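You operate a simulated robot arm through the tools that you are given. There is no shell and no other tool. Be economical: measure what you need, move in short steps, check, and stop when the job is done.

The job below is to be done with a simulated robot arm. You get a single attempt, and the scene is never put back.

TASK
Label the pea tray on the deck for the card's day, lower the gate and push it through.
Fine: one label; crank home; the tray ends against the stop.

Only the result counts: the job must be done as asked and must still hold three seconds after the hand-in. Knocking over, shifting, dropping, spilling or breaking anything else fails it.

THE ROBOT
A 6-joint arm with a two-finger parallel gripper on a trunk, on a base that drives. Base frame: it is fixed to the floor where the robot stands at the start and does not move with it; the origin is under the middle of the robot, x ahead of it, y to its left, z up; the surface under the hand at the start is at about z = 0.906. Lengths are in m, angles in degrees, forces in N, time in s.
With the tool pointing down near the work surface it reaches from about 0.58 to 0.94 m from the robot's upright axis, wherever it stands. Its first joint turns from -149.0 to 149.0 degrees. Places, roughly: gate bar [0.6, 0.4, 1.3]; label crank [0.7, -0.2, 1.1]; left label roll [0.8, 0.1, 1.2]; middle label roll [0.8, 0, 1.2]; right label roll [0.8, -0.1, 1.2]; roll carriage [0.8, 0, 1.1]. Payload 3.43 kg.
The TCP is the grasp point between the finger pads, 0.034 m short of the fingertips. In the tool frame z runs along the fingers and y along their closing line. Largest opening 0.128 m; finger width 0.024, thickness 0.012; the body of the gripper, 0.048 by 0.13 m, starts 0.096 m behind the TCP.
Orientation is that of the tool frame in the base frame, as [roll, pitch, yaw] about the fixed x, y, z axes, in that order (R = Rz(yaw) Ry(pitch) Rx(roll)). With the fingers straight down and closing along the base's y, the tool's x points along the base's -x, its y along +y and its z along -z.

THE INTERFACE
- The arm moves only by the tool step_arm. Its argument "targets" is a list of rows, each a list of 7 numbers: the shift along the tool's x, y, z in units of 30 mm (1.0 is 30 mm), then the turn, a rotation vector about the tool's x, y, z in units of 4 degrees (1.0 is 4 degrees), then the closure, from 0 (fully open) to 1 (shut). In form: [[dx, dy, dz, ax, ay, az, gripper], ...]. A call has 1 to 20 rows; each row shifts and turns the commanded pose from where the row before left it, along the tool's axes as they then stand. A call with a number of a shift or a turn outside -1 to 1 is refused whole. Each row takes 0.2 s and may step no farther than 0.05 m and 8.6 degrees from the row before; otherwise, or with a gripper value out of range, the whole call is refused. A pose out of reach is approached as far as the arm can. The call stops where the force on the tool passes 60 N (or 10 N more than at its start, if that is more) or the arm is blocked; 0.2 s more then pass. Each finger travels about 0.108 m/s and halts on what it meets, pressing with about 38 N; the grip force reading is that of the motor and also rises with nothing between the fingers. The clock runs only during rows and for 0.2 s after the last one: add rows that do not move to give the fingers time. The reply holds the time, the measured pose of the TCP, the force on the tool along the base axes, the opening and the grip force, in the units named above and with some noise, with the torque about the TCP (base axes, N m) and any sound that the robot's microphone picked up.
- Cameras (640 x 400 px; columns grow to the right, rows downward): "scene" is now at [0.0421, 0.1521, 1.6644]; the picture's right is [-0.07, -1.00, 0.00], its down [-0.64, 0.05, -0.77] and it looks along [0.76, -0.06, -0.64] (base axes); focal length 279 px, centre (320, 200). "wrist" rides on the gripper at [0.076, -0.011, -0.16] in the tool frame; the picture's right is [0.15, 0.99, 0.00], its down [-0.88, 0.13, -0.46] and it looks along [-0.45, 0.07, 0.89] (tool axes); focal length 234 px, centre (320, 200). There is no depth. A picture from a camera that has moved, and an enlarged one, comes with that camera's place and axes in the base frame and with its lens.
- camera(camera): a new picture of that camera. No time passes.
- raise_lower(by): slides the trunk up (or, below 0, down) by that many m; the arm and the scene camera ride with it, the base frame stays. It gives what a move gives, with no picture.
- drive_base(legs): drives the robot by 1 to 6 legs, each [ahead, turn to the left] in m and degrees, along the robot's own axes; the way and the turn of a leg run together, so that a leg with both is an arc; at most 1.5 m and 180 degrees a leg. The arm and the cameras ride along, it lands a little off, and it stops where it bumps. It gives what a move gives.
- aim_head(pan, tilt): turns the head with the scene camera to pan (to the left, within 155 degrees either way) and tilt (down, from -29 to 69), counted from straight ahead of the robot. It gives what a move gives.
- zoom(camera, box): a new picture of the part [left, top, right, bottom] of that camera's present view, enlarged. No time passes.
- job_done(): hands the job in; it is judged then, once.

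Go step by step. Nothing tells you exact positions but the pictures and the camera data: compare them with the known pose of the tool, close in by small moves and look again before you grip or let go. The budget is 120 turns and 78 pictures, counting those below and the enlarged ones. Unless the task says otherwise, let go and move clear before handing in, and close with one line.

The tools are called as name(argument=value, ...) on one line, values as JSON. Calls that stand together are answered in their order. step_arm: Moves the arm, as the interface text tells. Its arguments: {"type":"object","properties":{"targets":{"type":"array"}},"required":["targets"]} The other tools are called the same way: raise_lower (by) slides the trunk up or down; drive_base (legs) drives the base; aim_head (pan, tilt) turns the head that bears the scene camera; camera (camera) takes a picture; zoom (camera, box) takes an enlarged picture of a part of a camera's view; job_done () hands the job in.

At the start:

```text
clock: 0.0
tool_pos: [0.7798, 0.2521, 1.15]
ee_rot: [179.9, -0.1, -179.7]
ft_force: [-0.3, -0.7, -0.4]
wrist_torque: [0.0, -0.01, 0.03]
finger_gap: 0.1284
finger_force: 0.1
trunk travel left (down, up): [-0.675, 0.035]
robot x, y, heading: [-0.0016, -0.0129, -0.1]
head pan, tilt: [-4.2, 40.0]
```

scene: 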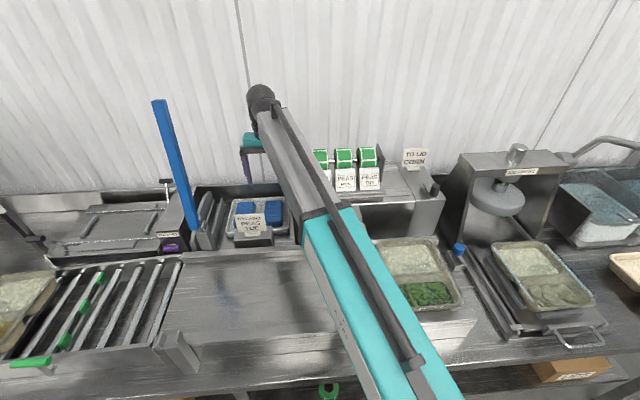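
wrist: 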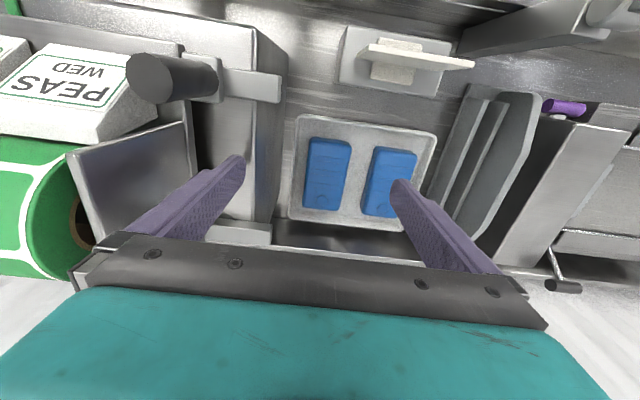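

I see a labeller with three rolls, a tray well with a card, a gate bar on the left and several trays. I'll enlarge parts of the view to read the cards.

zoom(camera="scene", box=[140, 80, 300, 260])

zoom(camera="scene", box=[290, 130, 470, 250])

zoom(camera="wrist", box=[0, 0, 640, 300])

```text
2.22 times, centred on (220, 170) of scene
camera zoom: at [0.0421, 0.1521, 1.6644], right [-0.07, -1.0, 0.0], down [-0.64, 0.05, -0.77], along [0.76, -0.06, -0.64], focal length 620 px, centre (542, 267)
```

zoom: 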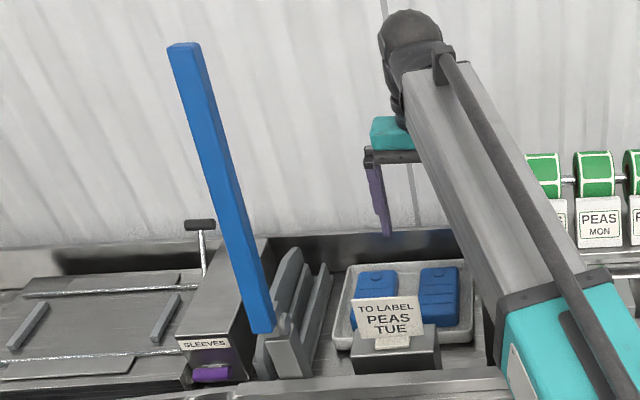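

```text
3.33 times, centred on (380, 190) of scene
camera zoom: at [0.0421, 0.1521, 1.6644], right [-0.07, -1.0, 0.0], down [-0.64, 0.05, -0.77], along [0.76, -0.06, -0.64], focal length 930 px, centre (120, 233)
```

zoom: 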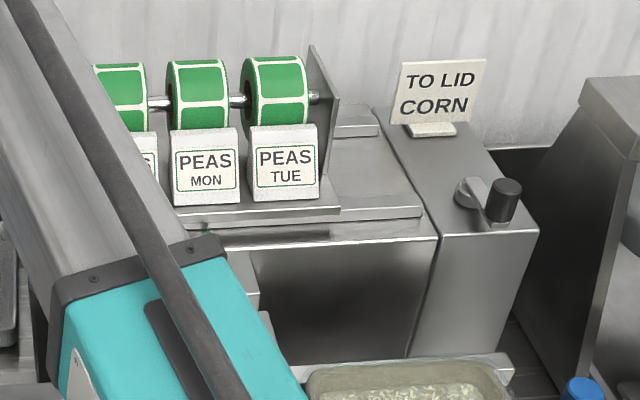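

```text
1.00 times, centred on (320, 150) of wrist (not enlarged: the box is as wide or as high as the picture)
camera zoom: at [0.7053, 0.2411, 1.3094], right [-0.15, 0.99, 0.0], down [0.88, 0.14, 0.46], along [0.45, 0.07, -0.89], focal length 234 px, centre (320, 250)
```

zoom: 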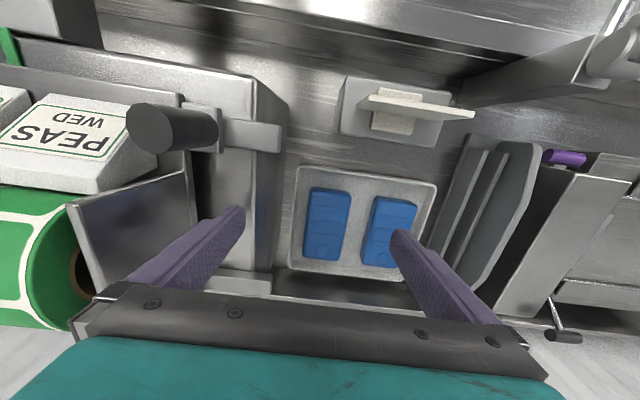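

The card says PEAS TUE, and TUE looks like the right roll. I'll look at the trays and the lower areas more closely.

zoom(camera="scene", box=[360, 200, 640, 375])

zoom(camera="scene", box=[0, 180, 300, 380])

step_arm(targets=[[0.5, 0, -1, 0, 0, 0, 0], [0.5, 0, -1, 0, 0, 0, 0], [0.5, 0, -1, 0, 0, 0, 0], [0.5, 0, -1, 0, 0, 0, 0], [0.5, 0, -1, 0, 0, 0, 0], [0.5, 0, -1, 0, 0, 0, 0]])

```text
2.29 times, centred on (500, 288) of scene
camera zoom: at [0.0421, 0.1521, 1.6644], right [-0.07, -1.0, 0.0], down [-0.64, 0.05, -0.77], along [0.76, -0.06, -0.64], focal length 638 px, centre (-91, 0)
```

zoom: 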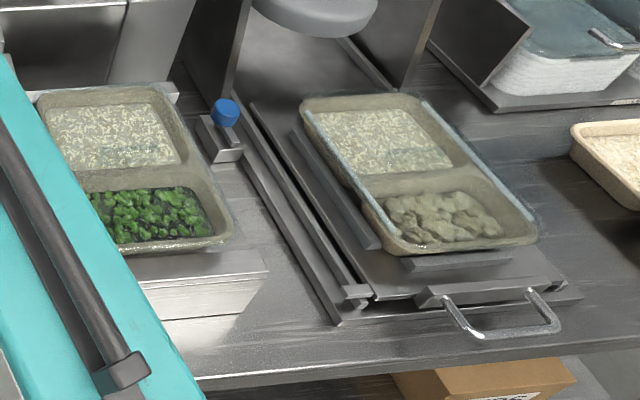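

```text
2.00 times, centred on (150, 280) of scene
camera zoom: at [0.0421, 0.1521, 1.6644], right [-0.07, -1.0, 0.0], down [-0.64, 0.05, -0.77], along [0.76, -0.06, -0.64], focal length 558 px, centre (660, 40)
```

zoom: 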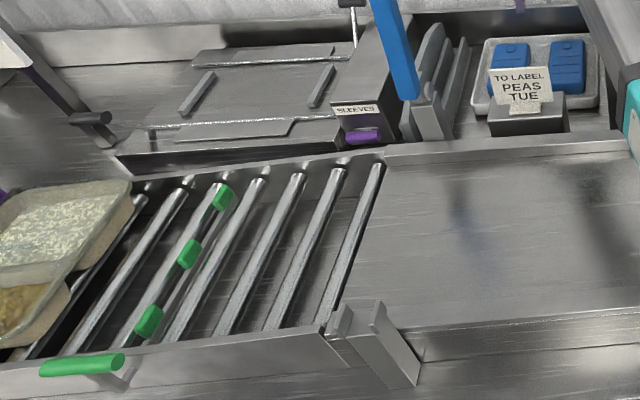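

```text
clock: 0.5
tool_pos: [0.7712, 0.2556, 1.1807]
ee_rot: [179.8, 1.1, -179.7]
ft_force: [9.0, 4.1, -17.2]
wrist_torque: [-0.27, 0.3, -0.08]
finger_gap: 0.128
finger_force: 0.2
trunk travel left (down, up): [-0.675, 0.035]
robot x, y, heading: [-0.0018, -0.0118, 0.0]
head pan, tilt: [-4.2, 40.0]
stopped in row 2: the force on the tool passed its limit at 86 N (the readings are from after the stop); the commanded pose is now the measured one
```

The arm met something while rising, so I'll look before going on.

camera(camera="scene")

camera(camera="wrist")

```text
70 pictures are left
camera scene: at [0.0423, 0.1525, 1.6643], right [-0.07, -1.0, 0.0], down [-0.64, 0.05, -0.77], along [0.76, -0.06, -0.64], focal length 279 px, centre (320, 200)
```

scene: 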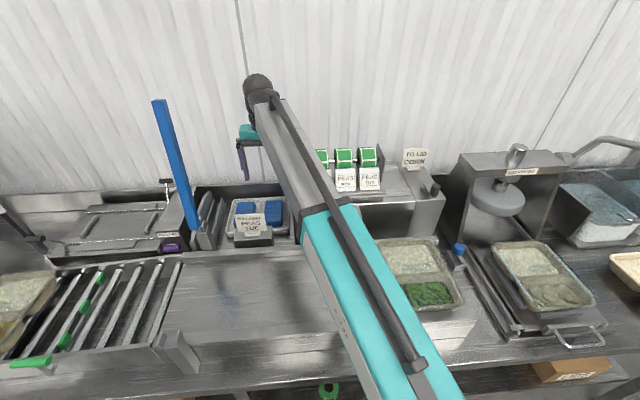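

```text
69 pictures are left
camera wrist: at [0.6922, 0.244, 1.3381], right [-0.15, 0.99, 0.0], down [0.87, 0.13, 0.47], along [0.47, 0.07, -0.88], focal length 234 px, centre (320, 200)
```

wrist: 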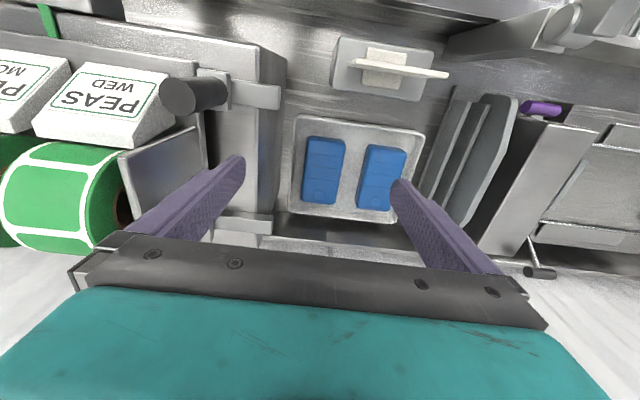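

Nothing seems to be touching, so it may just have been a jerk. I'll try a slower retreat.

step_arm(targets=[[0, 0, 0, 0, 0, 0, 0], [0, 0, -0.3, 0, 0, 0, 0], [0, 0, -0.4, 0, 0, 0, 0], [0, 0, -0.4, 0, 0, 0, 0]])

```text
clock: 1.1
tool_pos: [0.7724, 0.2564, 1.1888]
ee_rot: [179.5, 1.6, -179.6]
ft_force: [10.5, 2.9, -15.4]
wrist_torque: [-0.13, 0.39, -0.01]
finger_gap: 0.1278
finger_force: 0.1
trunk travel left (down, up): [-0.675, 0.035]
robot x, y, heading: [-0.0002, -0.0134, -0.3]
head pan, tilt: [-4.2, 40.0]
stopped in row 3: the force on the tool passed its limit at 69 N (the readings are from after the stop); the commanded pose is now the measured one
```

Something above presses the tool down. I'll tilt the head up to look.

aim_head(pan=-10, tilt=10)

camera(camera="scene")

```text
clock: 2.0
tool_pos: [0.7736, 0.255, 1.1887]
ee_rot: [179.5, 1.5, -179.6]
ft_force: [15.0, 6.5, -31.3]
wrist_torque: [-0.31, 0.11, -0.16]
finger_gap: 0.1281
finger_force: 0.0
trunk travel left (down, up): [-0.675, 0.035]
robot x, y, heading: [0.0027, -0.0119, -0.3]
head pan, tilt: [-10.0, 10.0]
```

```text
68 pictures are left
camera scene: at [0.0489, 0.1422, 1.7119], right [-0.17, -0.98, 0.0], down [-0.17, 0.03, -0.98], along [0.97, -0.17, -0.17], focal length 279 px, centre (320, 200)
```

scene: 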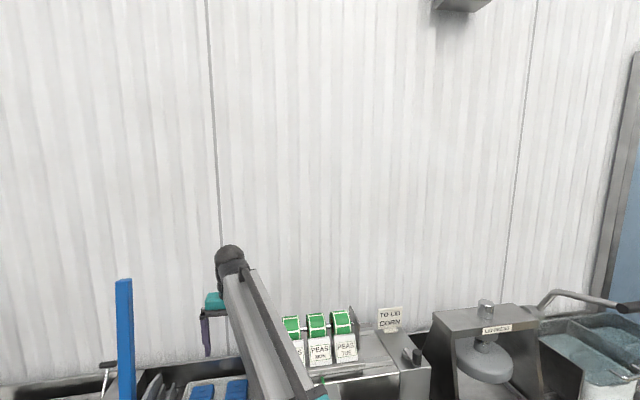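

Nothing hangs above. I'll ease down a bit and see whether the force goes away.

step_arm(targets=[[0, 0, 0.3, 0, 0, 0, 0], [0, 0, 0.3, 0, 0, 0, 0], [0, 0, 0, 0, 0, 0, 0], [0, 0, 0, 0, 0, 0, 0]])

step_arm(targets=[[0, 0, 0, 0, 0, 0, 0], [0, 0.3, 0, 0, 0, 0, 0], [0, 0.3, 0, 0, 0, 0, 0], [0, 0, 0, 0, 0, 0, 0], [0, 0, 0, 0, 0, 0, 0]])

```text
clock: 3.0
tool_pos: [0.772, 0.2555, 1.1695]
ee_rot: [179.6, 1.4, -179.7]
ft_force: [0.1, -0.2, 0.8]
wrist_torque: [0.01, -0.02, 0.0]
finger_gap: 0.1279
finger_force: 0.1
trunk travel left (down, up): [-0.675, 0.035]
robot x, y, heading: [0.0027, -0.0127, -0.2]
head pan, tilt: [-10.0, 10.0]
```

```text
clock: 4.2
tool_pos: [0.7734, 0.272, 1.1706]
ee_rot: [179.5, 1.5, -179.7]
ft_force: [0.4, 0.0, -0.1]
wrist_torque: [0.01, 0.03, -0.01]
finger_gap: 0.1279
finger_force: 0.0
trunk travel left (down, up): [-0.675, 0.035]
robot x, y, heading: [0.0004, -0.0128, 0.1]
head pan, tilt: [-10.0, 10.0]
```

The force is gone. I'll try rising again slowly from here.

step_arm(targets=[[0, 0, -0.3, 0, 0, 0, 0], [0, 0, -0.3, 0, 0, 0, 0], [0, 0, -0.3, 0, 0, 0, 0], [0, 0, -0.3, 0, 0, 0, 0], [0, 0, -0.3, 0, 0, 0, 0]])

```text
clock: 5.1
tool_pos: [0.7746, 0.2757, 1.1995]
ee_rot: [179.3, 2.2, -179.7]
ft_force: [10.0, 4.7, -16.0]
wrist_torque: [-0.28, 0.35, -0.11]
finger_gap: 0.1281
finger_force: 0.0
trunk travel left (down, up): [-0.675, 0.035]
robot x, y, heading: [0.0022, -0.012, 0.0]
head pan, tilt: [-10.0, 10.0]
stopped in row 4: the force on the tool passed its limit at 71 N (the readings are from after the stop); the commanded pose is now the measured one
```

The block comes from the arm's own posture, with the wrist folding onto the forearm, and nothing in the scene is involved. I'll ease down and back the robot off for a clear overview.

step_arm(targets=[[0, -0.3, 0.4, 0, -0.5, 0, 0], [0, -0.3, 0.4, 0, 0, 0, 0], [0, 0, 0, 0, 0, 0, 0]])

drive_base(legs=[[-0.5, 0]])

aim_head(pan=0, tilt=35)

camera(camera="scene")

```text
clock: 5.9
tool_pos: [0.7753, 0.2567, 1.1756]
ee_rot: [179.4, 4.0, -179.8]
ft_force: [0.0, 0.5, 0.4]
wrist_torque: [0.02, 0.02, 0.01]
finger_gap: 0.128
finger_force: 0.0
trunk travel left (down, up): [-0.675, 0.035]
robot x, y, heading: [0.0004, -0.0116, 0.2]
head pan, tilt: [-10.0, 10.0]
```

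```text
clock: 9.2
tool_pos: [0.2773, 0.2577, 1.1758]
ee_rot: [179.4, 4.0, -179.7]
ft_force: [-0.1, -0.4, 0.7]
wrist_torque: [-0.01, -0.04, 0.03]
finger_gap: 0.128
finger_force: 0.0
trunk travel left (down, up): [-0.675, 0.035]
robot x, y, heading: [-0.4984, -0.0128, -0.1]
head pan, tilt: [-10.0, 10.0]
```

```text
clock: 10.1
tool_pos: [0.2777, 0.2578, 1.175]
ee_rot: [179.4, 4.0, -179.8]
ft_force: [-0.6, -0.5, -0.2]
wrist_torque: [0.0, 0.02, 0.0]
finger_gap: 0.128
finger_force: 0.1
trunk travel left (down, up): [-0.675, 0.035]
robot x, y, heading: [-0.4981, -0.0106, -0.1]
head pan, tilt: [0.0, 35.0]
```

```text
67 pictures are left
camera scene: at [-0.4531, 0.1586, 1.6719], right [0.0, -1.0, 0.0], down [-0.57, 0.0, -0.82], along [0.82, 0.0, -0.57], focal length 279 px, centre (320, 200)
```

scene: 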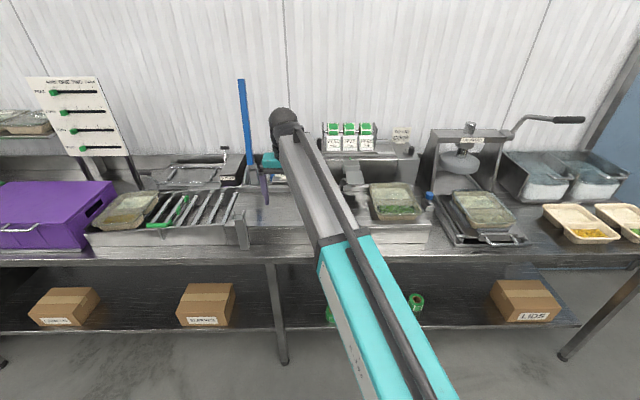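

zoom(camera="scene", box=[300, 110, 460, 260])

zoom(camera="scene", box=[0, 60, 280, 260])

```text
2.67 times, centred on (380, 185) of scene
camera zoom: at [-0.4531, 0.1586, 1.6719], right [0.0, -1.0, 0.0], down [-0.57, 0.0, -0.82], along [0.82, 0.0, -0.57], focal length 744 px, centre (160, 240)
```

zoom: 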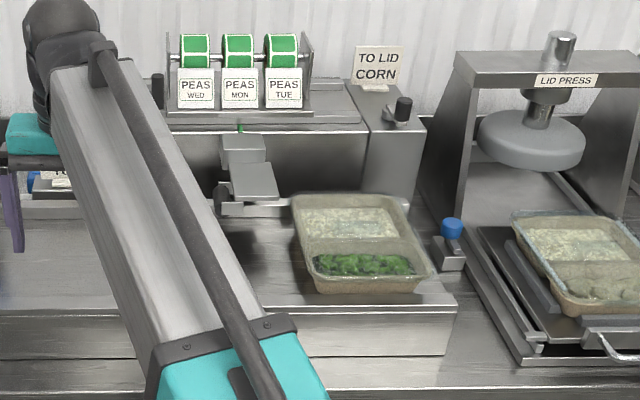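

```text
2.00 times, centred on (140, 160) of scene
camera zoom: at [-0.4531, 0.1586, 1.6719], right [0.0, -1.0, 0.0], down [-0.57, 0.0, -0.82], along [0.82, 0.0, -0.57], focal length 558 px, centre (680, 280)
```

zoom: 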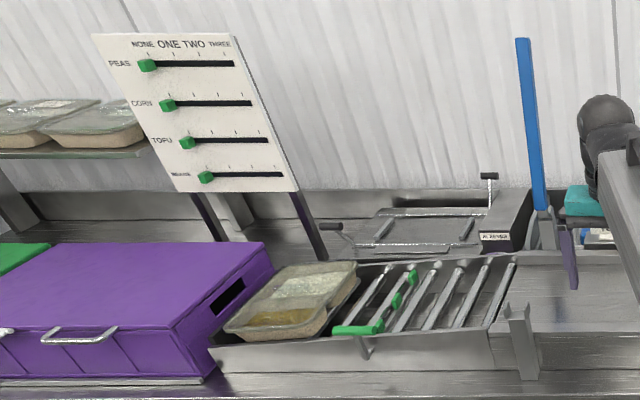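

The carriage holds WED, MON and TUE with MON apparently at the green pointer. The label head overhangs the deck, and the tray moves left under the gate bar to the rollers. I'll swing the arm right for an unobstructed look.

step_arm(targets=[[0, -0.5, 0, 0, 0, 0, 0], [0, -1, 0, 0, 0, 0, 0], [0, -1, 0, 0, 0, 0, 0], [0, -1, 0, 0, 0, 0, 0], [0, -1, 0, 0, 0, 0, 0], [0, -1, 0, 0, 0, 0, 0], [0, -1, 0, 0, 0, 0, 0], [0, -1, 0, 0, 0, 0, 0], [0, -1, 0, 0, 0, 0, 0], [0, -1, 0, 0, 0, 0, 0], [0, -1, 0, 0, 0, 0, 0], [0, -1, 0, 0, 0, 0, 0], [0, -1, 0, 0, 0, 0, 0], [0, -1, 0, 0, 0, 0, 0], [0, -1, 0, 0, 0, 0, 0], [0, -1, 0, 0, 0, 0, 0], [0, -1, 0, 0, 0, 0, 0], [0, -1, 0, 0, 0, 0, 0], [0, -0.5, 0, 0, 0, 0, 0], [0, 0, 0, 0, 0, 0, 0]])

zoom(camera="scene", box=[220, 100, 460, 250])

```text
clock: 14.3
tool_pos: [0.2809, -0.2833, 1.1696]
ee_rot: [179.3, 3.9, -179.7]
ft_force: [0.8, 0.8, -0.4]
wrist_torque: [-0.02, -0.01, 0.0]
finger_gap: 0.1282
finger_force: 0.0
trunk travel left (down, up): [-0.675, 0.035]
robot x, y, heading: [-0.4961, -0.0146, -0.1]
head pan, tilt: [0.0, 35.0]
```

```text
2.67 times, centred on (340, 175) of scene
camera zoom: at [-0.4532, 0.1586, 1.6719], right [0.0, -1.0, 0.0], down [-0.57, 0.0, -0.82], along [0.82, 0.0, -0.57], focal length 744 px, centre (267, 267)
```

zoom: 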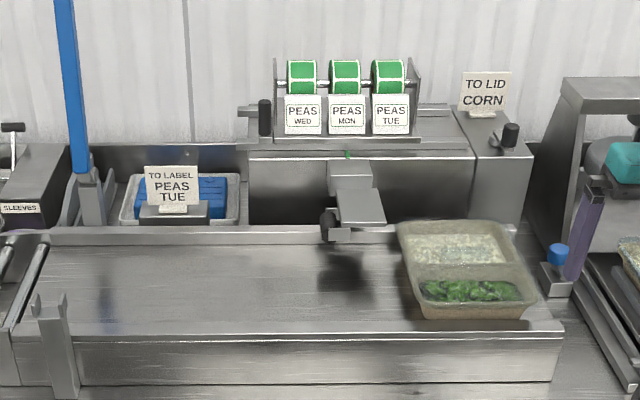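

Now the layout is clear: a tongue with a dark roller overhangs the deck at y≈0, the tray sits right of it and a forked post receives the gate. I'll bring the wrist camera in front of the labeller for detail.

step_arm(targets=[[0, 0.5, 0, 0, 0, 0, 0], [0, 1, 0, 0, 0, 0, 0], [0, 1, 0, 0, 0, 0, 0], [0, 1, 0, 0, 0, 0, 0], [0, 1, 0, 0, 0, 0, 0], [0, 1, 0, 0, 0, 0, 0], [0, 1, 0, 0, 0, 0, 0], [0, 1, 0, 0, 0, 0, 0], [0, 0.5, 0, 0, 0, 0, 0], [0, 0, 0, 0, 0, 0, 0]])

drive_base(legs=[[0.15, 0]])

camera(camera="wrist")

zoom(camera="scene", box=[140, 100, 330, 290])

```text
clock: 16.5
tool_pos: [0.2791, -0.0429, 1.1729]
ee_rot: [179.3, 3.9, -179.7]
ft_force: [0.1, -0.6, -0.7]
wrist_torque: [0.02, 0.0, -0.01]
finger_gap: 0.1278
finger_force: 0.0
trunk travel left (down, up): [-0.675, 0.035]
robot x, y, heading: [-0.5011, -0.0077, 0.0]
head pan, tilt: [0.0, 35.0]
```

```text
clock: 18.0
tool_pos: [0.4308, -0.0424, 1.1718]
ee_rot: [179.4, 4.0, -179.7]
ft_force: [1.0, 0.4, -0.1]
wrist_torque: [0.03, 0.01, 0.03]
finger_gap: 0.1281
finger_force: 0.1
trunk travel left (down, up): [-0.675, 0.035]
robot x, y, heading: [-0.352, -0.015, -0.1]
head pan, tilt: [0.0, 35.0]
```

```text
63 pictures are left
camera wrist: at [0.3437, -0.0557, 1.3252], right [-0.15, 0.99, 0.0], down [0.85, 0.13, 0.52], along [0.51, 0.08, -0.86], focal length 234 px, centre (320, 200)
```

wrist: 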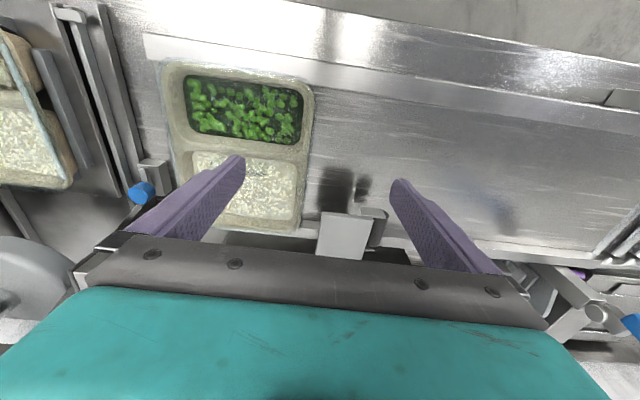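

```text
2.11 times, centred on (235, 195) of scene
camera zoom: at [-0.3024, 0.1585, 1.6718], right [0.0, -1.0, 0.0], down [-0.57, 0.0, -0.82], along [0.82, 0.0, -0.57], focal length 588 px, centre (499, 210)
```

zoom: 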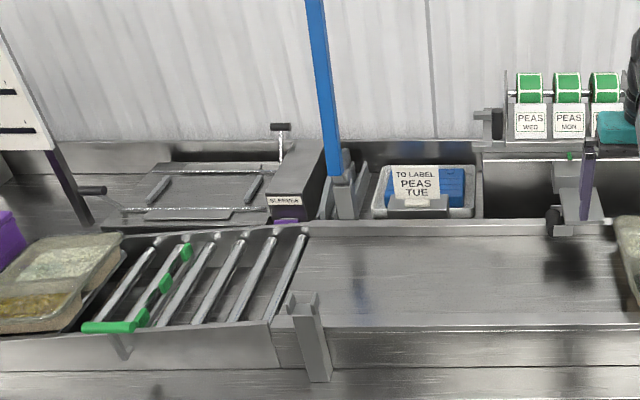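

I place the deck at z≈1.0, the tongue at about (0.52, 0.01, 1.1), and the tray at about (0.47, -0.15). I'll move the arm left and look closely at the label head.

step_arm(targets=[[0, 0.5, 0, 0, 0, 0, 0], [0, 1, 0, 0, 0, 0, 0], [0, 1, 0, 0, 0, 0, 0], [0, 1, 0, 0, 0, 0, 0], [0, 1, 0, 0, 0, 0, 0], [0, 1, 0, 0, 0, 0, 0], [0, 1, 0, 0, 0, 0, 0], [0, 1, 0, 0, 0, 0, 0], [0, 1, 0, 0, 0, 0, 0], [0, 0.5, 0, 0, 0, 0, 0], [0, 0, 0, 0, 0, 0, 0]])

camera(camera="scene")

zoom(camera="scene", box=[300, 110, 440, 250])

```text
clock: 20.4
tool_pos: [0.4279, 0.2265, 1.1748]
ee_rot: [179.5, 4.0, -179.7]
ft_force: [0.1, -0.4, -0.3]
wrist_torque: [0.0, -0.01, -0.01]
finger_gap: 0.1282
finger_force: 0.1
trunk travel left (down, up): [-0.675, 0.035]
robot x, y, heading: [-0.3502, -0.0143, 0.2]
head pan, tilt: [0.0, 35.0]
```

```text
61 pictures are left
camera scene: at [-0.3039, 0.1584, 1.6719], right [0.0, -1.0, 0.0], down [-0.57, 0.0, -0.82], along [0.82, 0.0, -0.57], focal length 279 px, centre (320, 200)
```

scene: 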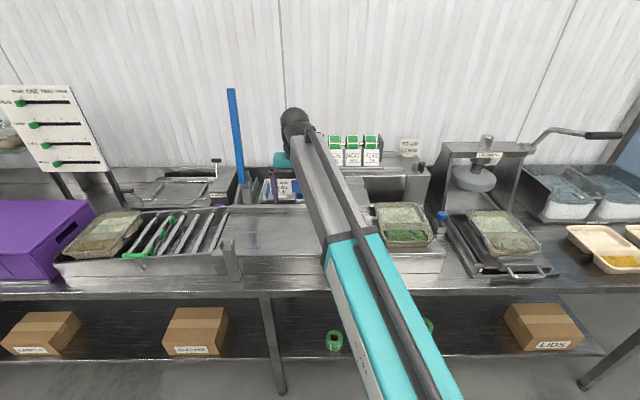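

```text
2.86 times, centred on (370, 180) of scene
camera zoom: at [-0.3039, 0.1584, 1.6719], right [0.0, -1.0, 0.0], down [-0.57, 0.0, -0.82], along [0.82, 0.0, -0.57], focal length 798 px, centre (177, 257)
```

zoom: 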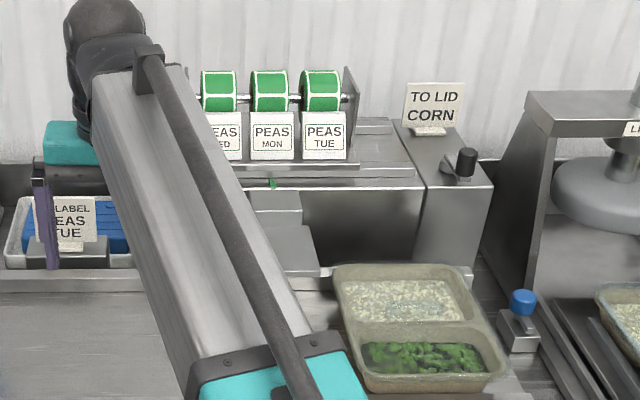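

I place the carriage knob at about (0.714, 0.162, 1.167). I'll drive back in with the hand left of it and look closely.

step_arm(targets=[[0, 0.5, 0, 0, 0, 0, 0], [0, 0.5, 0, 0, 0, 0, 0.3], [0, 0, 0, 0, 0, 0, 0.3]])

drive_base(legs=[[0.32, 0]])

camera(camera="wrist")

camera(camera="scene")

```text
clock: 21.2
tool_pos: [0.4273, 0.2572, 1.1752]
ee_rot: [179.3, 4.0, -179.8]
ft_force: [-0.5, -0.1, -0.2]
wrist_torque: [0.03, -0.02, -0.01]
finger_gap: 0.0898
finger_force: 0.0
trunk travel left (down, up): [-0.675, 0.035]
robot x, y, heading: [-0.3484, -0.0154, 0.0]
head pan, tilt: [0.0, 35.0]
```

```text
clock: 23.5
tool_pos: [0.7473, 0.2578, 1.1747]
ee_rot: [179.3, 4.0, -179.7]
ft_force: [1.1, -0.7, 0.3]
wrist_torque: [-0.02, 0.0, 0.02]
finger_gap: 0.0899
finger_force: 0.2
trunk travel left (down, up): [-0.675, 0.035]
robot x, y, heading: [-0.0287, -0.0099, -0.2]
head pan, tilt: [0.0, 35.0]
```

```text
59 pictures are left
camera wrist: at [0.6603, 0.244, 1.3287], right [-0.15, 0.99, 0.0], down [0.85, 0.13, 0.52], along [0.51, 0.08, -0.86], focal length 234 px, centre (320, 200)
```

wrist: 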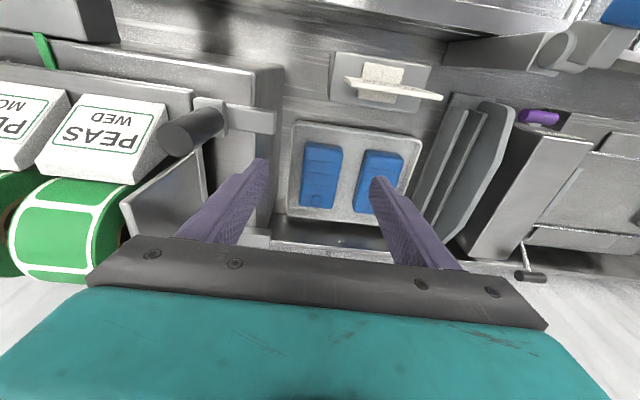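

```text
58 pictures are left
camera scene: at [0.0167, 0.1583, 1.6718], right [0.0, -1.0, 0.0], down [-0.57, 0.0, -0.82], along [0.82, 0.0, -0.57], focal length 279 px, centre (320, 200)
```

scene: 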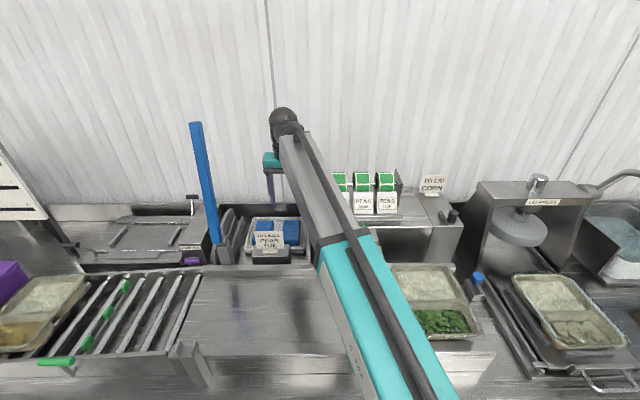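

The knob stands at (0.716, 0.162), z 1.10–1.187, with about 3 cm free to its right. I'll straighten the tool and come at it from the front with the fingers part closed.

step_arm(targets=[[0.5, 0, 0, 0, 0.5, 0, 0.6], [1, 0, 0, 0, 0.5, 0, 0.6], [1, 0, 0, 0, 0, 0, 0.6], [0.8, 0, 0, 0, 0, 0, 0.6], [0, -0.7, 0, 0, 0, 0, 0.6], [0, -0.8, 0.2, 0, 0, 0, 0.6], [0, -0.8, 0.2, 0, 0, 0, 0.6], [0, -0.7, 0, 0, 0, 0, 0.6], [0, 0, 0, 0, 0, 0, 0.6]])

camera(camera="wrist")

```text
clock: 24.2
tool_pos: [0.7065, 0.2566, 1.1728]
ee_rot: [179.3, 1.1, -179.4]
ft_force: [8.8, 3.8, -16.5]
wrist_torque: [-0.27, 0.29, -0.07]
finger_gap: 0.0512
finger_force: 0.0
trunk travel left (down, up): [-0.675, 0.035]
robot x, y, heading: [-0.0302, -0.0133, -0.1]
head pan, tilt: [0.0, 35.0]
stopped in row 3: the force on the tool passed its limit at 83 N (the readings are from after the stop); the commanded pose is now the measured one
```

```text
57 pictures are left
camera wrist: at [0.6273, 0.2429, 1.3313], right [-0.16, 0.99, 0.01], down [0.87, 0.13, 0.47], along [0.47, 0.08, -0.88], focal length 234 px, centre (320, 200)
```

wrist: 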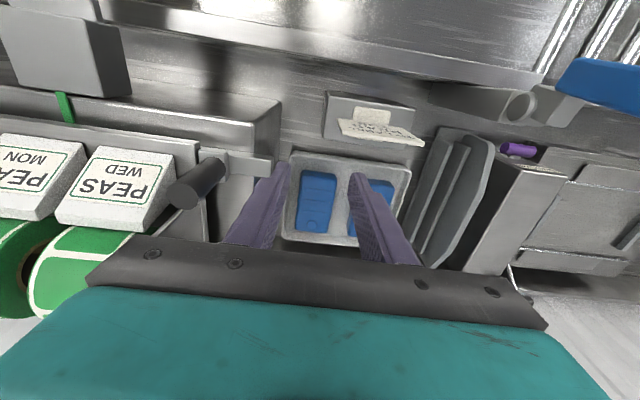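

The posture limit again: the hand is too high and too close. I'll ease down, raise the trunk, and back off so the arm works more stretched.

step_arm(targets=[[0, 0, 0.4, 0, 0, 0, 0.6], [0, 0, 0.3, 0, 0, 0, 0.6], [0, 0, 0, 0, 0, 0, 0.6]])

drive_base(legs=[[-0.09, 0]])

raise_lower(by=0.034)

step_arm(targets=[[0, -0.7, 0, 0, 0, 0, 0.6], [0, -0.8, 0.3, 0, 0, 0, 0.6], [0, -0.8, 0.3, 0, 0, 0, 0.6], [0, -0.7, 0, 0, 0, 0, 0.6], [0, 0, 0, 0, 0, 0, 0.6]])

camera(camera="wrist")

```text
clock: 25.0
tool_pos: [0.7048, 0.2563, 1.1523]
ee_rot: [179.1, 1.1, -179.3]
ft_force: [0.6, -1.2, -0.7]
wrist_torque: [-0.03, -0.02, 0.0]
finger_gap: 0.0511
finger_force: 0.0
trunk travel left (down, up): [-0.675, 0.035]
robot x, y, heading: [-0.0309, -0.0105, -0.1]
head pan, tilt: [0.0, 35.0]
```

```text
clock: 26.1
tool_pos: [0.6127, 0.2573, 1.1541]
ee_rot: [179.2, 1.0, -179.3]
ft_force: [-0.6, -0.1, -0.4]
wrist_torque: [-0.02, -0.04, -0.05]
finger_gap: 0.051
finger_force: 0.1
trunk travel left (down, up): [-0.675, 0.035]
robot x, y, heading: [-0.1204, -0.0097, -0.0]
head pan, tilt: [0.0, 35.0]
```

```text
clock: 26.9
tool_pos: [0.6131, 0.2568, 1.1859]
ee_rot: [179.2, 1.0, -179.3]
ft_force: [-0.3, 0.7, -0.1]
wrist_torque: [0.0, -0.01, 0.03]
finger_gap: 0.0511
finger_force: 0.0
trunk travel left (down, up): [-0.709, 0.001]
robot x, y, heading: [-0.1202, -0.0122, -0.2]
head pan, tilt: [0.0, 35.0]
```

```text
clock: 28.1
tool_pos: [0.6144, 0.1671, 1.1666]
ee_rot: [179.2, 1.0, -179.3]
ft_force: [-1.0, 0.7, -0.9]
wrist_torque: [0.03, 0.03, -0.01]
finger_gap: 0.0512
finger_force: 0.0
trunk travel left (down, up): [-0.709, 0.001]
robot x, y, heading: [-0.121, -0.0127, -0.1]
head pan, tilt: [0.0, 35.0]
```

```text
56 pictures are left
camera wrist: at [0.5372, 0.153, 1.3244], right [-0.16, 0.99, 0.01], down [0.87, 0.14, 0.47], along [0.46, 0.08, -0.88], focal length 234 px, centre (320, 200)
```

wrist: 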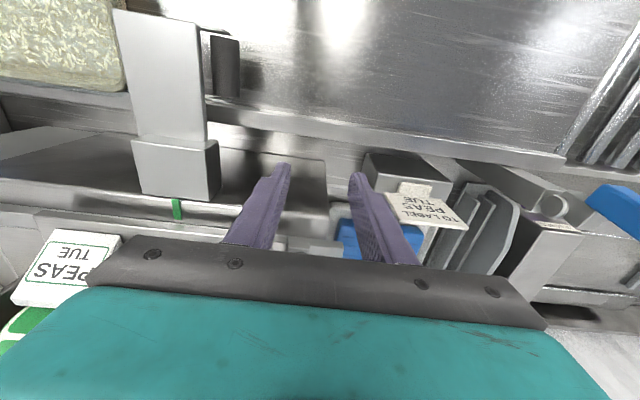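

The head plate with a roller on its left is clear now. I'll advance forward around the knob.

step_arm(targets=[[-0.5, 0, 0, 0, 0, 0, 0.6], [-0.7, 0, 0, 0, 0, 0, 0.6], [-0.7, 0, 0, 0, 0, 0, 0.6], [-0.5, 0, 0, 0, 0, 0, 0.6], [-0.4, 0, 0, 0, 0, 0, 0.6], [-0.3, 0, 0, 0, 0, 0, 0.6], [0, 0, 0, 0, 0, 0, 0.6]])

camera(camera="wrist")

```text
clock: 29.7
tool_pos: [0.7087, 0.1673, 1.168]
ee_rot: [179.1, 1.0, -179.4]
ft_force: [-0.3, -0.9, 0.1]
wrist_torque: [-0.02, -0.06, 0.01]
finger_gap: 0.0514
finger_force: 0.0
trunk travel left (down, up): [-0.709, 0.001]
robot x, y, heading: [-0.1235, -0.0073, -0.1]
head pan, tilt: [0.0, 35.0]
```

```text
55 pictures are left
camera wrist: at [0.6303, 0.1541, 1.3266], right [-0.16, 0.99, 0.01], down [0.87, 0.14, 0.47], along [0.47, 0.08, -0.88], focal length 234 px, centre (320, 200)
```

wrist: 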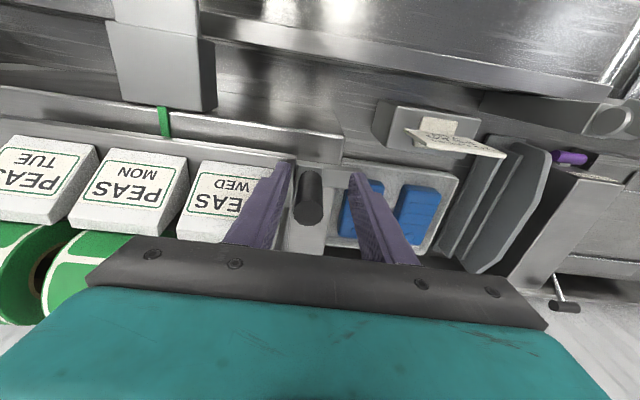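

The knob is between the fingers and MON is at the pointer. I'll grip the knob.

step_arm(targets=[[-0.2, -0.1, 0, 0, 0, 0, 0.7], [0, 0, 0, 0, 0, 0, 0.85], [0, 0, 0, 0, 0, 0, 0.9], [0, 0, 0, 0, 0, 0, 0.9]])

```text
clock: 30.7
tool_pos: [0.7149, 0.1634, 1.1699]
ee_rot: [179.3, 1.0, -179.4]
ft_force: [-0.3, -7.5, -0.2]
wrist_torque: [-2.45, 0.3, -0.12]
finger_gap: 0.022
finger_force: 44.6
trunk travel left (down, up): [-0.709, 0.001]
robot x, y, heading: [-0.1189, -0.0132, 0.2]
head pan, tilt: [0.0, 35.0]
```

Gripped (22 mm). I'll slide it left about 60 mm and check.

step_arm(targets=[[0, 0.4, 0, 0, 0, 0, 0.9], [0, 0.5, 0, 0, 0, 0, 0.9], [0, 0.5, 0, 0, 0, 0, 0.9], [0, 0.4, 0, 0, 0, 0, 0.9], [0, 0, 0, 0, 0, 0, 0.9]])

camera(camera="wrist")

```text
clock: 31.9
tool_pos: [0.715, 0.2199, 1.1691]
ee_rot: [179.2, 1.0, -179.3]
ft_force: [1.7, 1.0, -0.5]
wrist_torque: [-2.09, 0.47, -0.08]
finger_gap: 0.0221
finger_force: 44.8
trunk travel left (down, up): [-0.709, 0.001]
robot x, y, heading: [-0.1211, -0.01, -0.1]
head pan, tilt: [0.0, 35.0]
```

```text
54 pictures are left
camera wrist: at [0.6357, 0.2062, 1.3268], right [-0.16, 0.99, 0.01], down [0.87, 0.14, 0.47], along [0.46, 0.09, -0.88], focal length 234 px, centre (320, 200)
```

wrist: 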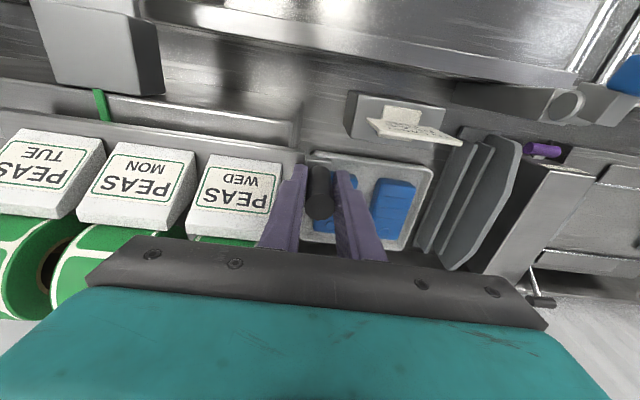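

It slides freely. I'll check the alignment against the pointer in the scene view.

zoom(camera="scene", box=[260, 120, 460, 245])

```text
3.20 times, centred on (360, 182) of scene
camera zoom: at [-0.0749, 0.1588, 1.7058], right [0.0, -1.0, 0.0], down [-0.57, 0.0, -0.82], along [0.82, 0.0, -0.57], focal length 893 px, centre (192, 256)
```

zoom: 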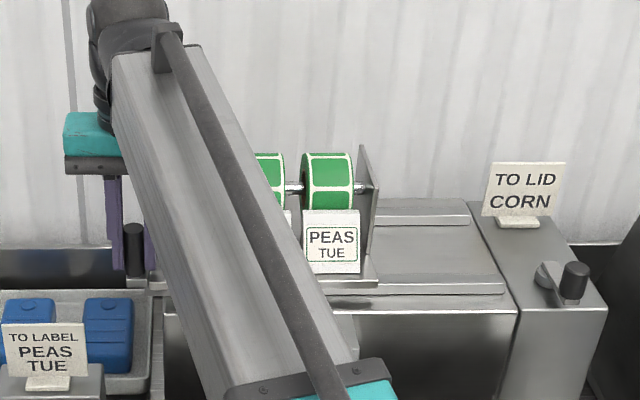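

By pitch (~75.5 mm), about 19 mm more is needed. I'll continue.

step_arm(targets=[[0, 0.3, 0, 0, 0, 0, 0.9], [0, 0.33, 0, 0, 0, 0, 0.9], [0, 0, 0, 0, 0, 0, 0.9], [0, 0, 0, 0, 0, 0, 0.9]])

camera(camera="wrist")

zoom(camera="wrist", box=[0, 60, 160, 160])

```text
clock: 32.9
tool_pos: [0.7139, 0.2358, 1.1694]
ee_rot: [179.4, 0.9, -179.4]
ft_force: [-5.7, -11.2, -12.8]
wrist_torque: [-2.1, -0.8, 0.07]
finger_gap: 0.0221
finger_force: 45.1
trunk travel left (down, up): [-0.709, 0.001]
robot x, y, heading: [-0.1223, -0.013, -0.1]
head pan, tilt: [0.0, 35.0]
```

```text
52 pictures are left
camera wrist: at [0.6358, 0.2226, 1.3271], right [-0.16, 0.99, 0.01], down [0.87, 0.13, 0.47], along [0.46, 0.08, -0.88], focal length 234 px, centre (320, 200)
```

wrist: 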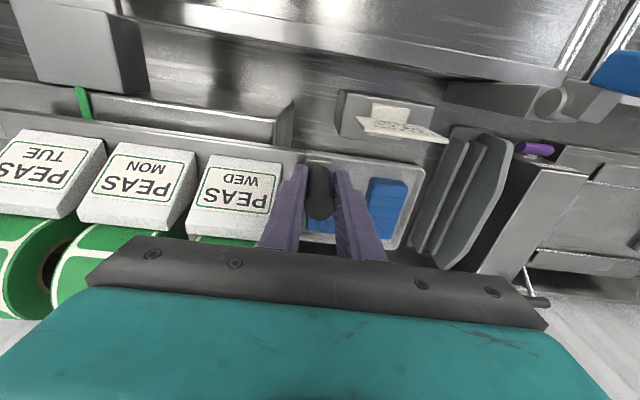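

```text
4.00 times, centred on (80, 110) of wrist
camera zoom: at [0.6358, 0.2226, 1.3271], right [-0.16, 0.99, 0.01], down [0.87, 0.13, 0.47], along [0.46, 0.08, -0.88], focal length 937 px, centre (1280, 560)
```

zoom: 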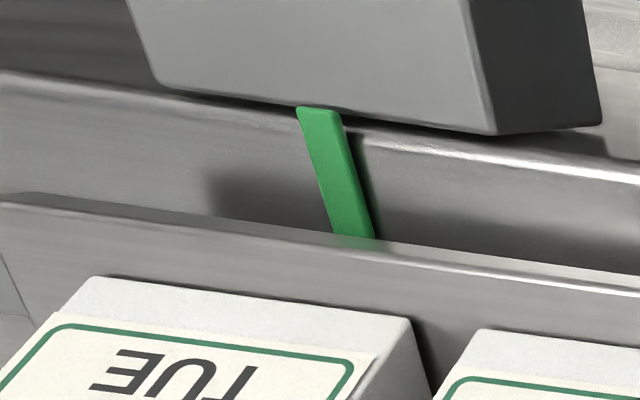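

The carriage may be at its end stop (−11 N). I'll push a little more to see.

step_arm(targets=[[0, 0.15, 0, 0, 0, 0, 0.9], [0, 0, 0, 0, 0, 0, 0.9]])

```text
clock: 33.5
tool_pos: [0.7133, 0.2361, 1.1692]
ee_rot: [179.7, 0.8, -179.5]
ft_force: [-12.9, -29.5, -21.1]
wrist_torque: [-1.42, -0.56, -0.09]
finger_gap: 0.0221
finger_force: 45.0
trunk travel left (down, up): [-0.709, 0.001]
robot x, y, heading: [-0.1211, -0.0123, 0.2]
head pan, tilt: [0.0, 35.0]
```

It is at the end stop, so TUE is in place. I'll relax the push, open, and retreat forward of the knob.

step_arm(targets=[[0, -0.2, 0, 0, 0, 0, 0.9], [0, 0, 0, 0, 0, 0, 0.75], [0, 0, 0, 0, 0, 0, 0.6], [0, 0, 0, 0, 0, 0, 0.6], [0.4, 0, 0, 0, 0, 0, 0.6], [0.7, 0, 0, 0, 0, 0, 0.6], [0.8, 0, 0, 0, 0, 0, 0.6], [0.8, 0, 0, 0, 0, 0, 0.6], [0.5, 0, 0, 0, 0, 0, 0.6], [0, 0, 0, 0, 0, 0, 0.6]])

camera(camera="wrist")

```text
clock: 35.7
tool_pos: [0.6167, 0.2355, 1.1677]
ee_rot: [179.2, 1.0, -179.3]
ft_force: [0.1, -0.6, 0.1]
wrist_torque: [0.03, 0.02, 0.02]
finger_gap: 0.0512
finger_force: 0.0
trunk travel left (down, up): [-0.709, 0.001]
robot x, y, heading: [-0.1205, -0.0123, 0.1]
head pan, tilt: [0.0, 35.0]
```

```text
50 pictures are left
camera wrist: at [0.539, 0.2217, 1.3257], right [-0.16, 0.99, 0.01], down [0.87, 0.14, 0.47], along [0.46, 0.08, -0.88], focal length 234 px, centre (320, 200)
```

wrist: 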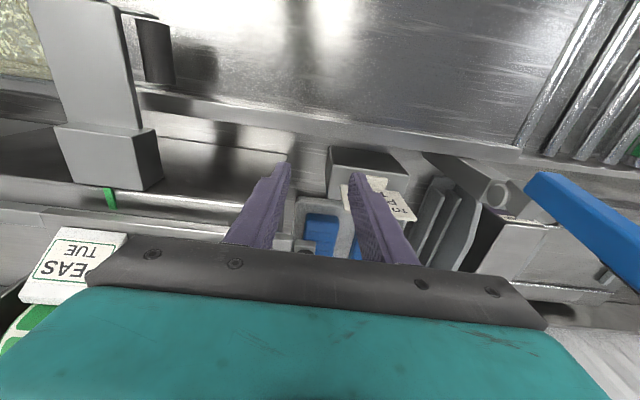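

TUE is set. I put the tongue plate at x 0.52–0.62, z≈1.08, y up to 0.045, and the tray at x 0.36–0.58, y −0.23…−0.05. I'll back off, swing to the tray's right side and turn the hand so two fingers push it left under the tongue.

drive_base(legs=[[-0.14, 0]])

step_arm(targets=[[0.3, -0.5, 0, 0, 0, 0, 0.2], [0.5, -1, 0, 0, 0, 0, 0.2], [0.5, -1, 0, 0, 0, 0, 0.2], [0.4, -1, 0, 0, 0, 0, 0.2], [0, -1, 0, 0, 0, -1, 0.2], [0, -1, 0, 0, 0, -1, 0.2], [0.07, -1, 0, 0, 0, -1, 0.2], [0.14, -1, 0, 0, 0, -1, 0.2], [0.2, -1, 0, 0, 0, -1, 0.2], [0.25, -0.97, 0, 0, 0, -1, 0.2], [0.3, -0.95, 0, 0, 0, -1, 0.2], [0.35, -0.93, 0, 0, 0, -1, 0.2], [0.4, -0.9, 0, 0, 0, -1, 0.2], [0.45, -0.88, 0, 0, 0, -1, 0.2], [0.5, -0.85, 0, 0, 0, -1, 0.2], [0.55, -0.8, 0, 0, 0, -1, 0.2], [0.6, -0.75, 0, 0, 0, -1, 0.2], [0, 0, 0, 0, 0, -1, 0.2], [0, 0, 0, 0, 0, -1, 0.2], [0, 0, 0, 0, 0, 0, 0.2]])

```text
clock: 37.1
tool_pos: [0.4758, 0.2349, 1.1693]
ee_rot: [179.2, 1.0, -179.3]
ft_force: [0.3, 0.0, 0.0]
wrist_torque: [0.02, -0.04, -0.02]
finger_gap: 0.0511
finger_force: 0.1
trunk travel left (down, up): [-0.709, 0.001]
robot x, y, heading: [-0.2614, -0.012, -0.0]
head pan, tilt: [0.0, 35.0]
```

```text
clock: 41.3
tool_pos: [0.474, -0.2541, 1.159]
ee_rot: [-179.5, 1.3, -119.2]
ft_force: [-0.5, 0.3, 0.1]
wrist_torque: [0.0, 0.0, -0.04]
finger_gap: 0.1024
finger_force: 0.0
trunk travel left (down, up): [-0.709, 0.001]
robot x, y, heading: [-0.2582, -0.0125, 0.1]
head pan, tilt: [0.0, 35.0]
```

step_arm(targets=[[0, 0, 0, 0, 0, -1, 0.2], [0, 0, 0, 0, 0, -1, 0.2], [0, 0, 0, 0, 0, -1, 0.2], [0, 0, 0, 0, 0, -1, 0.2], [0, 0, 0, 0, 0, -1, 0.2], [0, 0, 0, 0, 0, -1, 0.2], [0, 0.4, 0, 0, 0, -1, 0.2], [0.3, 0.6, 0, 0, 0, -0.3, 0.2], [0.2, 0.6, 0, 0, 0, 0, 0.2], [0, 0, 0, 0, 0, 0, 0.2]])

camera(camera="wrist")

camera(camera="scene")

```text
clock: 43.5
tool_pos: [0.4257, -0.2689, 1.16]
ee_rot: [-179.1, 0.8, -90.0]
ft_force: [-0.4, 0.1, 0.6]
wrist_torque: [-0.04, 0.02, -0.02]
finger_gap: 0.1023
finger_force: 0.0
trunk travel left (down, up): [-0.709, 0.001]
robot x, y, heading: [-0.2597, -0.0096, -0.1]
head pan, tilt: [0.0, 35.0]
```

```text
49 pictures are left
camera wrist: at [0.435, -0.3456, 1.3189], right [-0.99, -0.15, -0.02], down [-0.14, 0.87, 0.47], along [-0.05, 0.46, -0.89], focal length 234 px, centre (320, 200)
```

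wrist: 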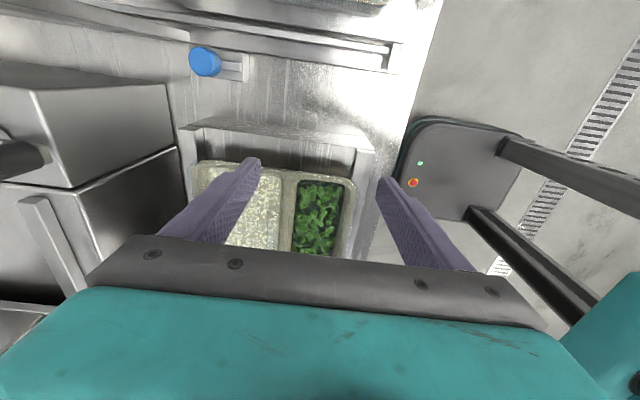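

```text
48 pictures are left
camera scene: at [-0.2156, 0.1583, 1.7059], right [0.0, -1.0, 0.0], down [-0.57, 0.0, -0.82], along [0.82, 0.0, -0.57], focal length 279 px, centre (320, 200)
```

scene: 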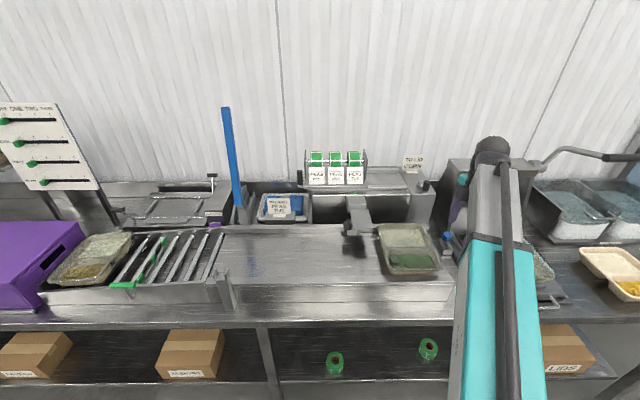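

zoom(camera="wrist", box=[160, 110, 400, 260])

zoom(camera="scene", box=[300, 140, 460, 300])

```text
2.67 times, centred on (280, 185) of wrist
camera zoom: at [0.435, -0.3456, 1.3189], right [-0.99, -0.15, -0.02], down [-0.14, 0.87, 0.47], along [-0.05, 0.46, -0.89], focal length 624 px, centre (427, 240)
```

zoom: 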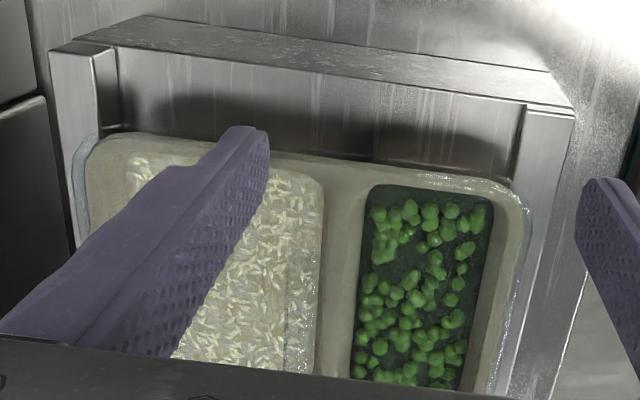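

```text
2.50 times, centred on (380, 220) of scene
camera zoom: at [-0.2156, 0.1583, 1.7059], right [0.0, -1.0, 0.0], down [-0.57, 0.0, -0.82], along [0.82, 0.0, -0.57], focal length 698 px, centre (170, 150)
```

zoom: 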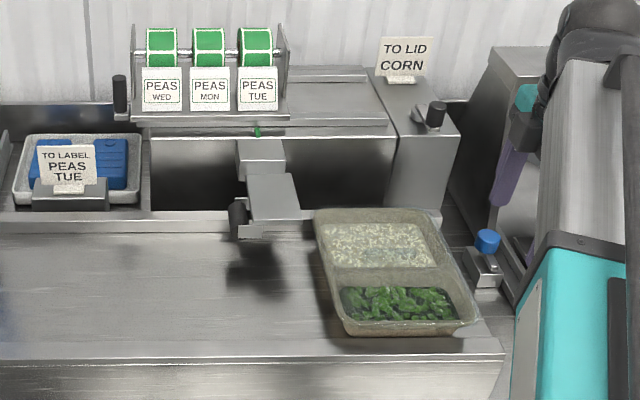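

TUE lines up with the pointer. The tray sits between low rails, so I'll narrow the fingers to stay inside them (x 0.39–0.49) and descend behind the tray.

step_arm(targets=[[0, -0.47, 0, 0, 0, 0, 0.453], [0, 0, 0.5, 0, 0, 0, 0.453], [0, 0, 0.7, 0, 0, 0, 0.453], [0, 0, 0.7, 0, 0, 0, 0.453], [0, 0, 0.6, 0, 0, 0, 0.453], [0, 0, 0.5, 0, 0, 0, 0.453], [0, 0, 0.3, 0, 0, 0, 0.453], [0, 0, 0, 0, 0, 0, 0.453]])

camera(camera="wrist")

zoom(camera="scene", box=[340, 160, 500, 320])

```text
clock: 45.3
tool_pos: [0.4417, -0.2668, 1.0602]
ee_rot: [-179.0, 0.8, -90.1]
ft_force: [-0.3, -0.7, -0.2]
wrist_torque: [-0.02, 0.02, -0.01]
finger_gap: 0.07
finger_force: 0.0
trunk travel left (down, up): [-0.709, 0.001]
robot x, y, heading: [-0.2606, -0.0126, -0.2]
head pan, tilt: [0.0, 35.0]
```

```text
45 pictures are left
camera wrist: at [0.4501, -0.3436, 1.2193], right [-0.99, -0.14, -0.02], down [-0.14, 0.87, 0.47], along [-0.05, 0.46, -0.88], focal length 234 px, centre (320, 200)
```

wrist: 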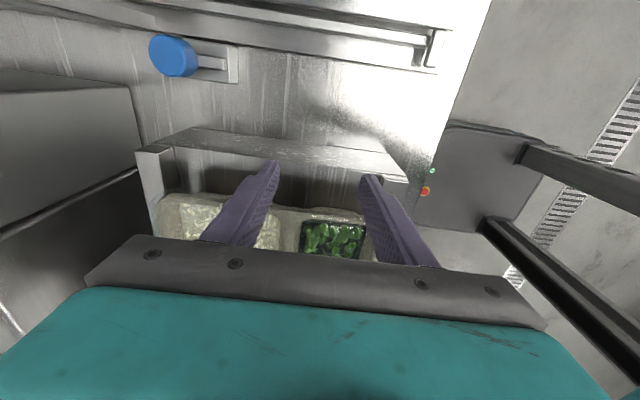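

```text
2.50 times, centred on (420, 240) of scene
camera zoom: at [-0.2158, 0.1583, 1.7059], right [0.0, -1.0, 0.0], down [-0.57, 0.0, -0.82], along [0.82, 0.0, -0.57], focal length 698 px, centre (70, 100)
```

zoom: 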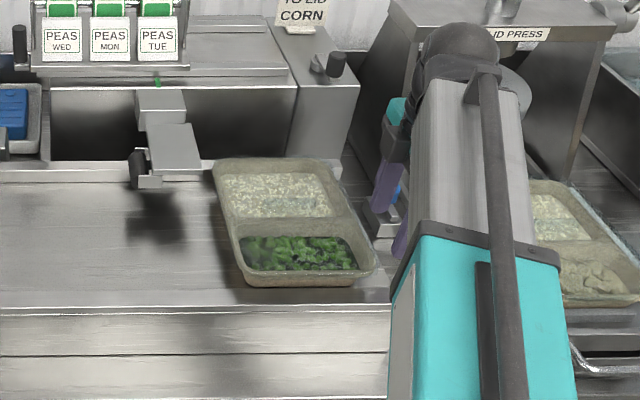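

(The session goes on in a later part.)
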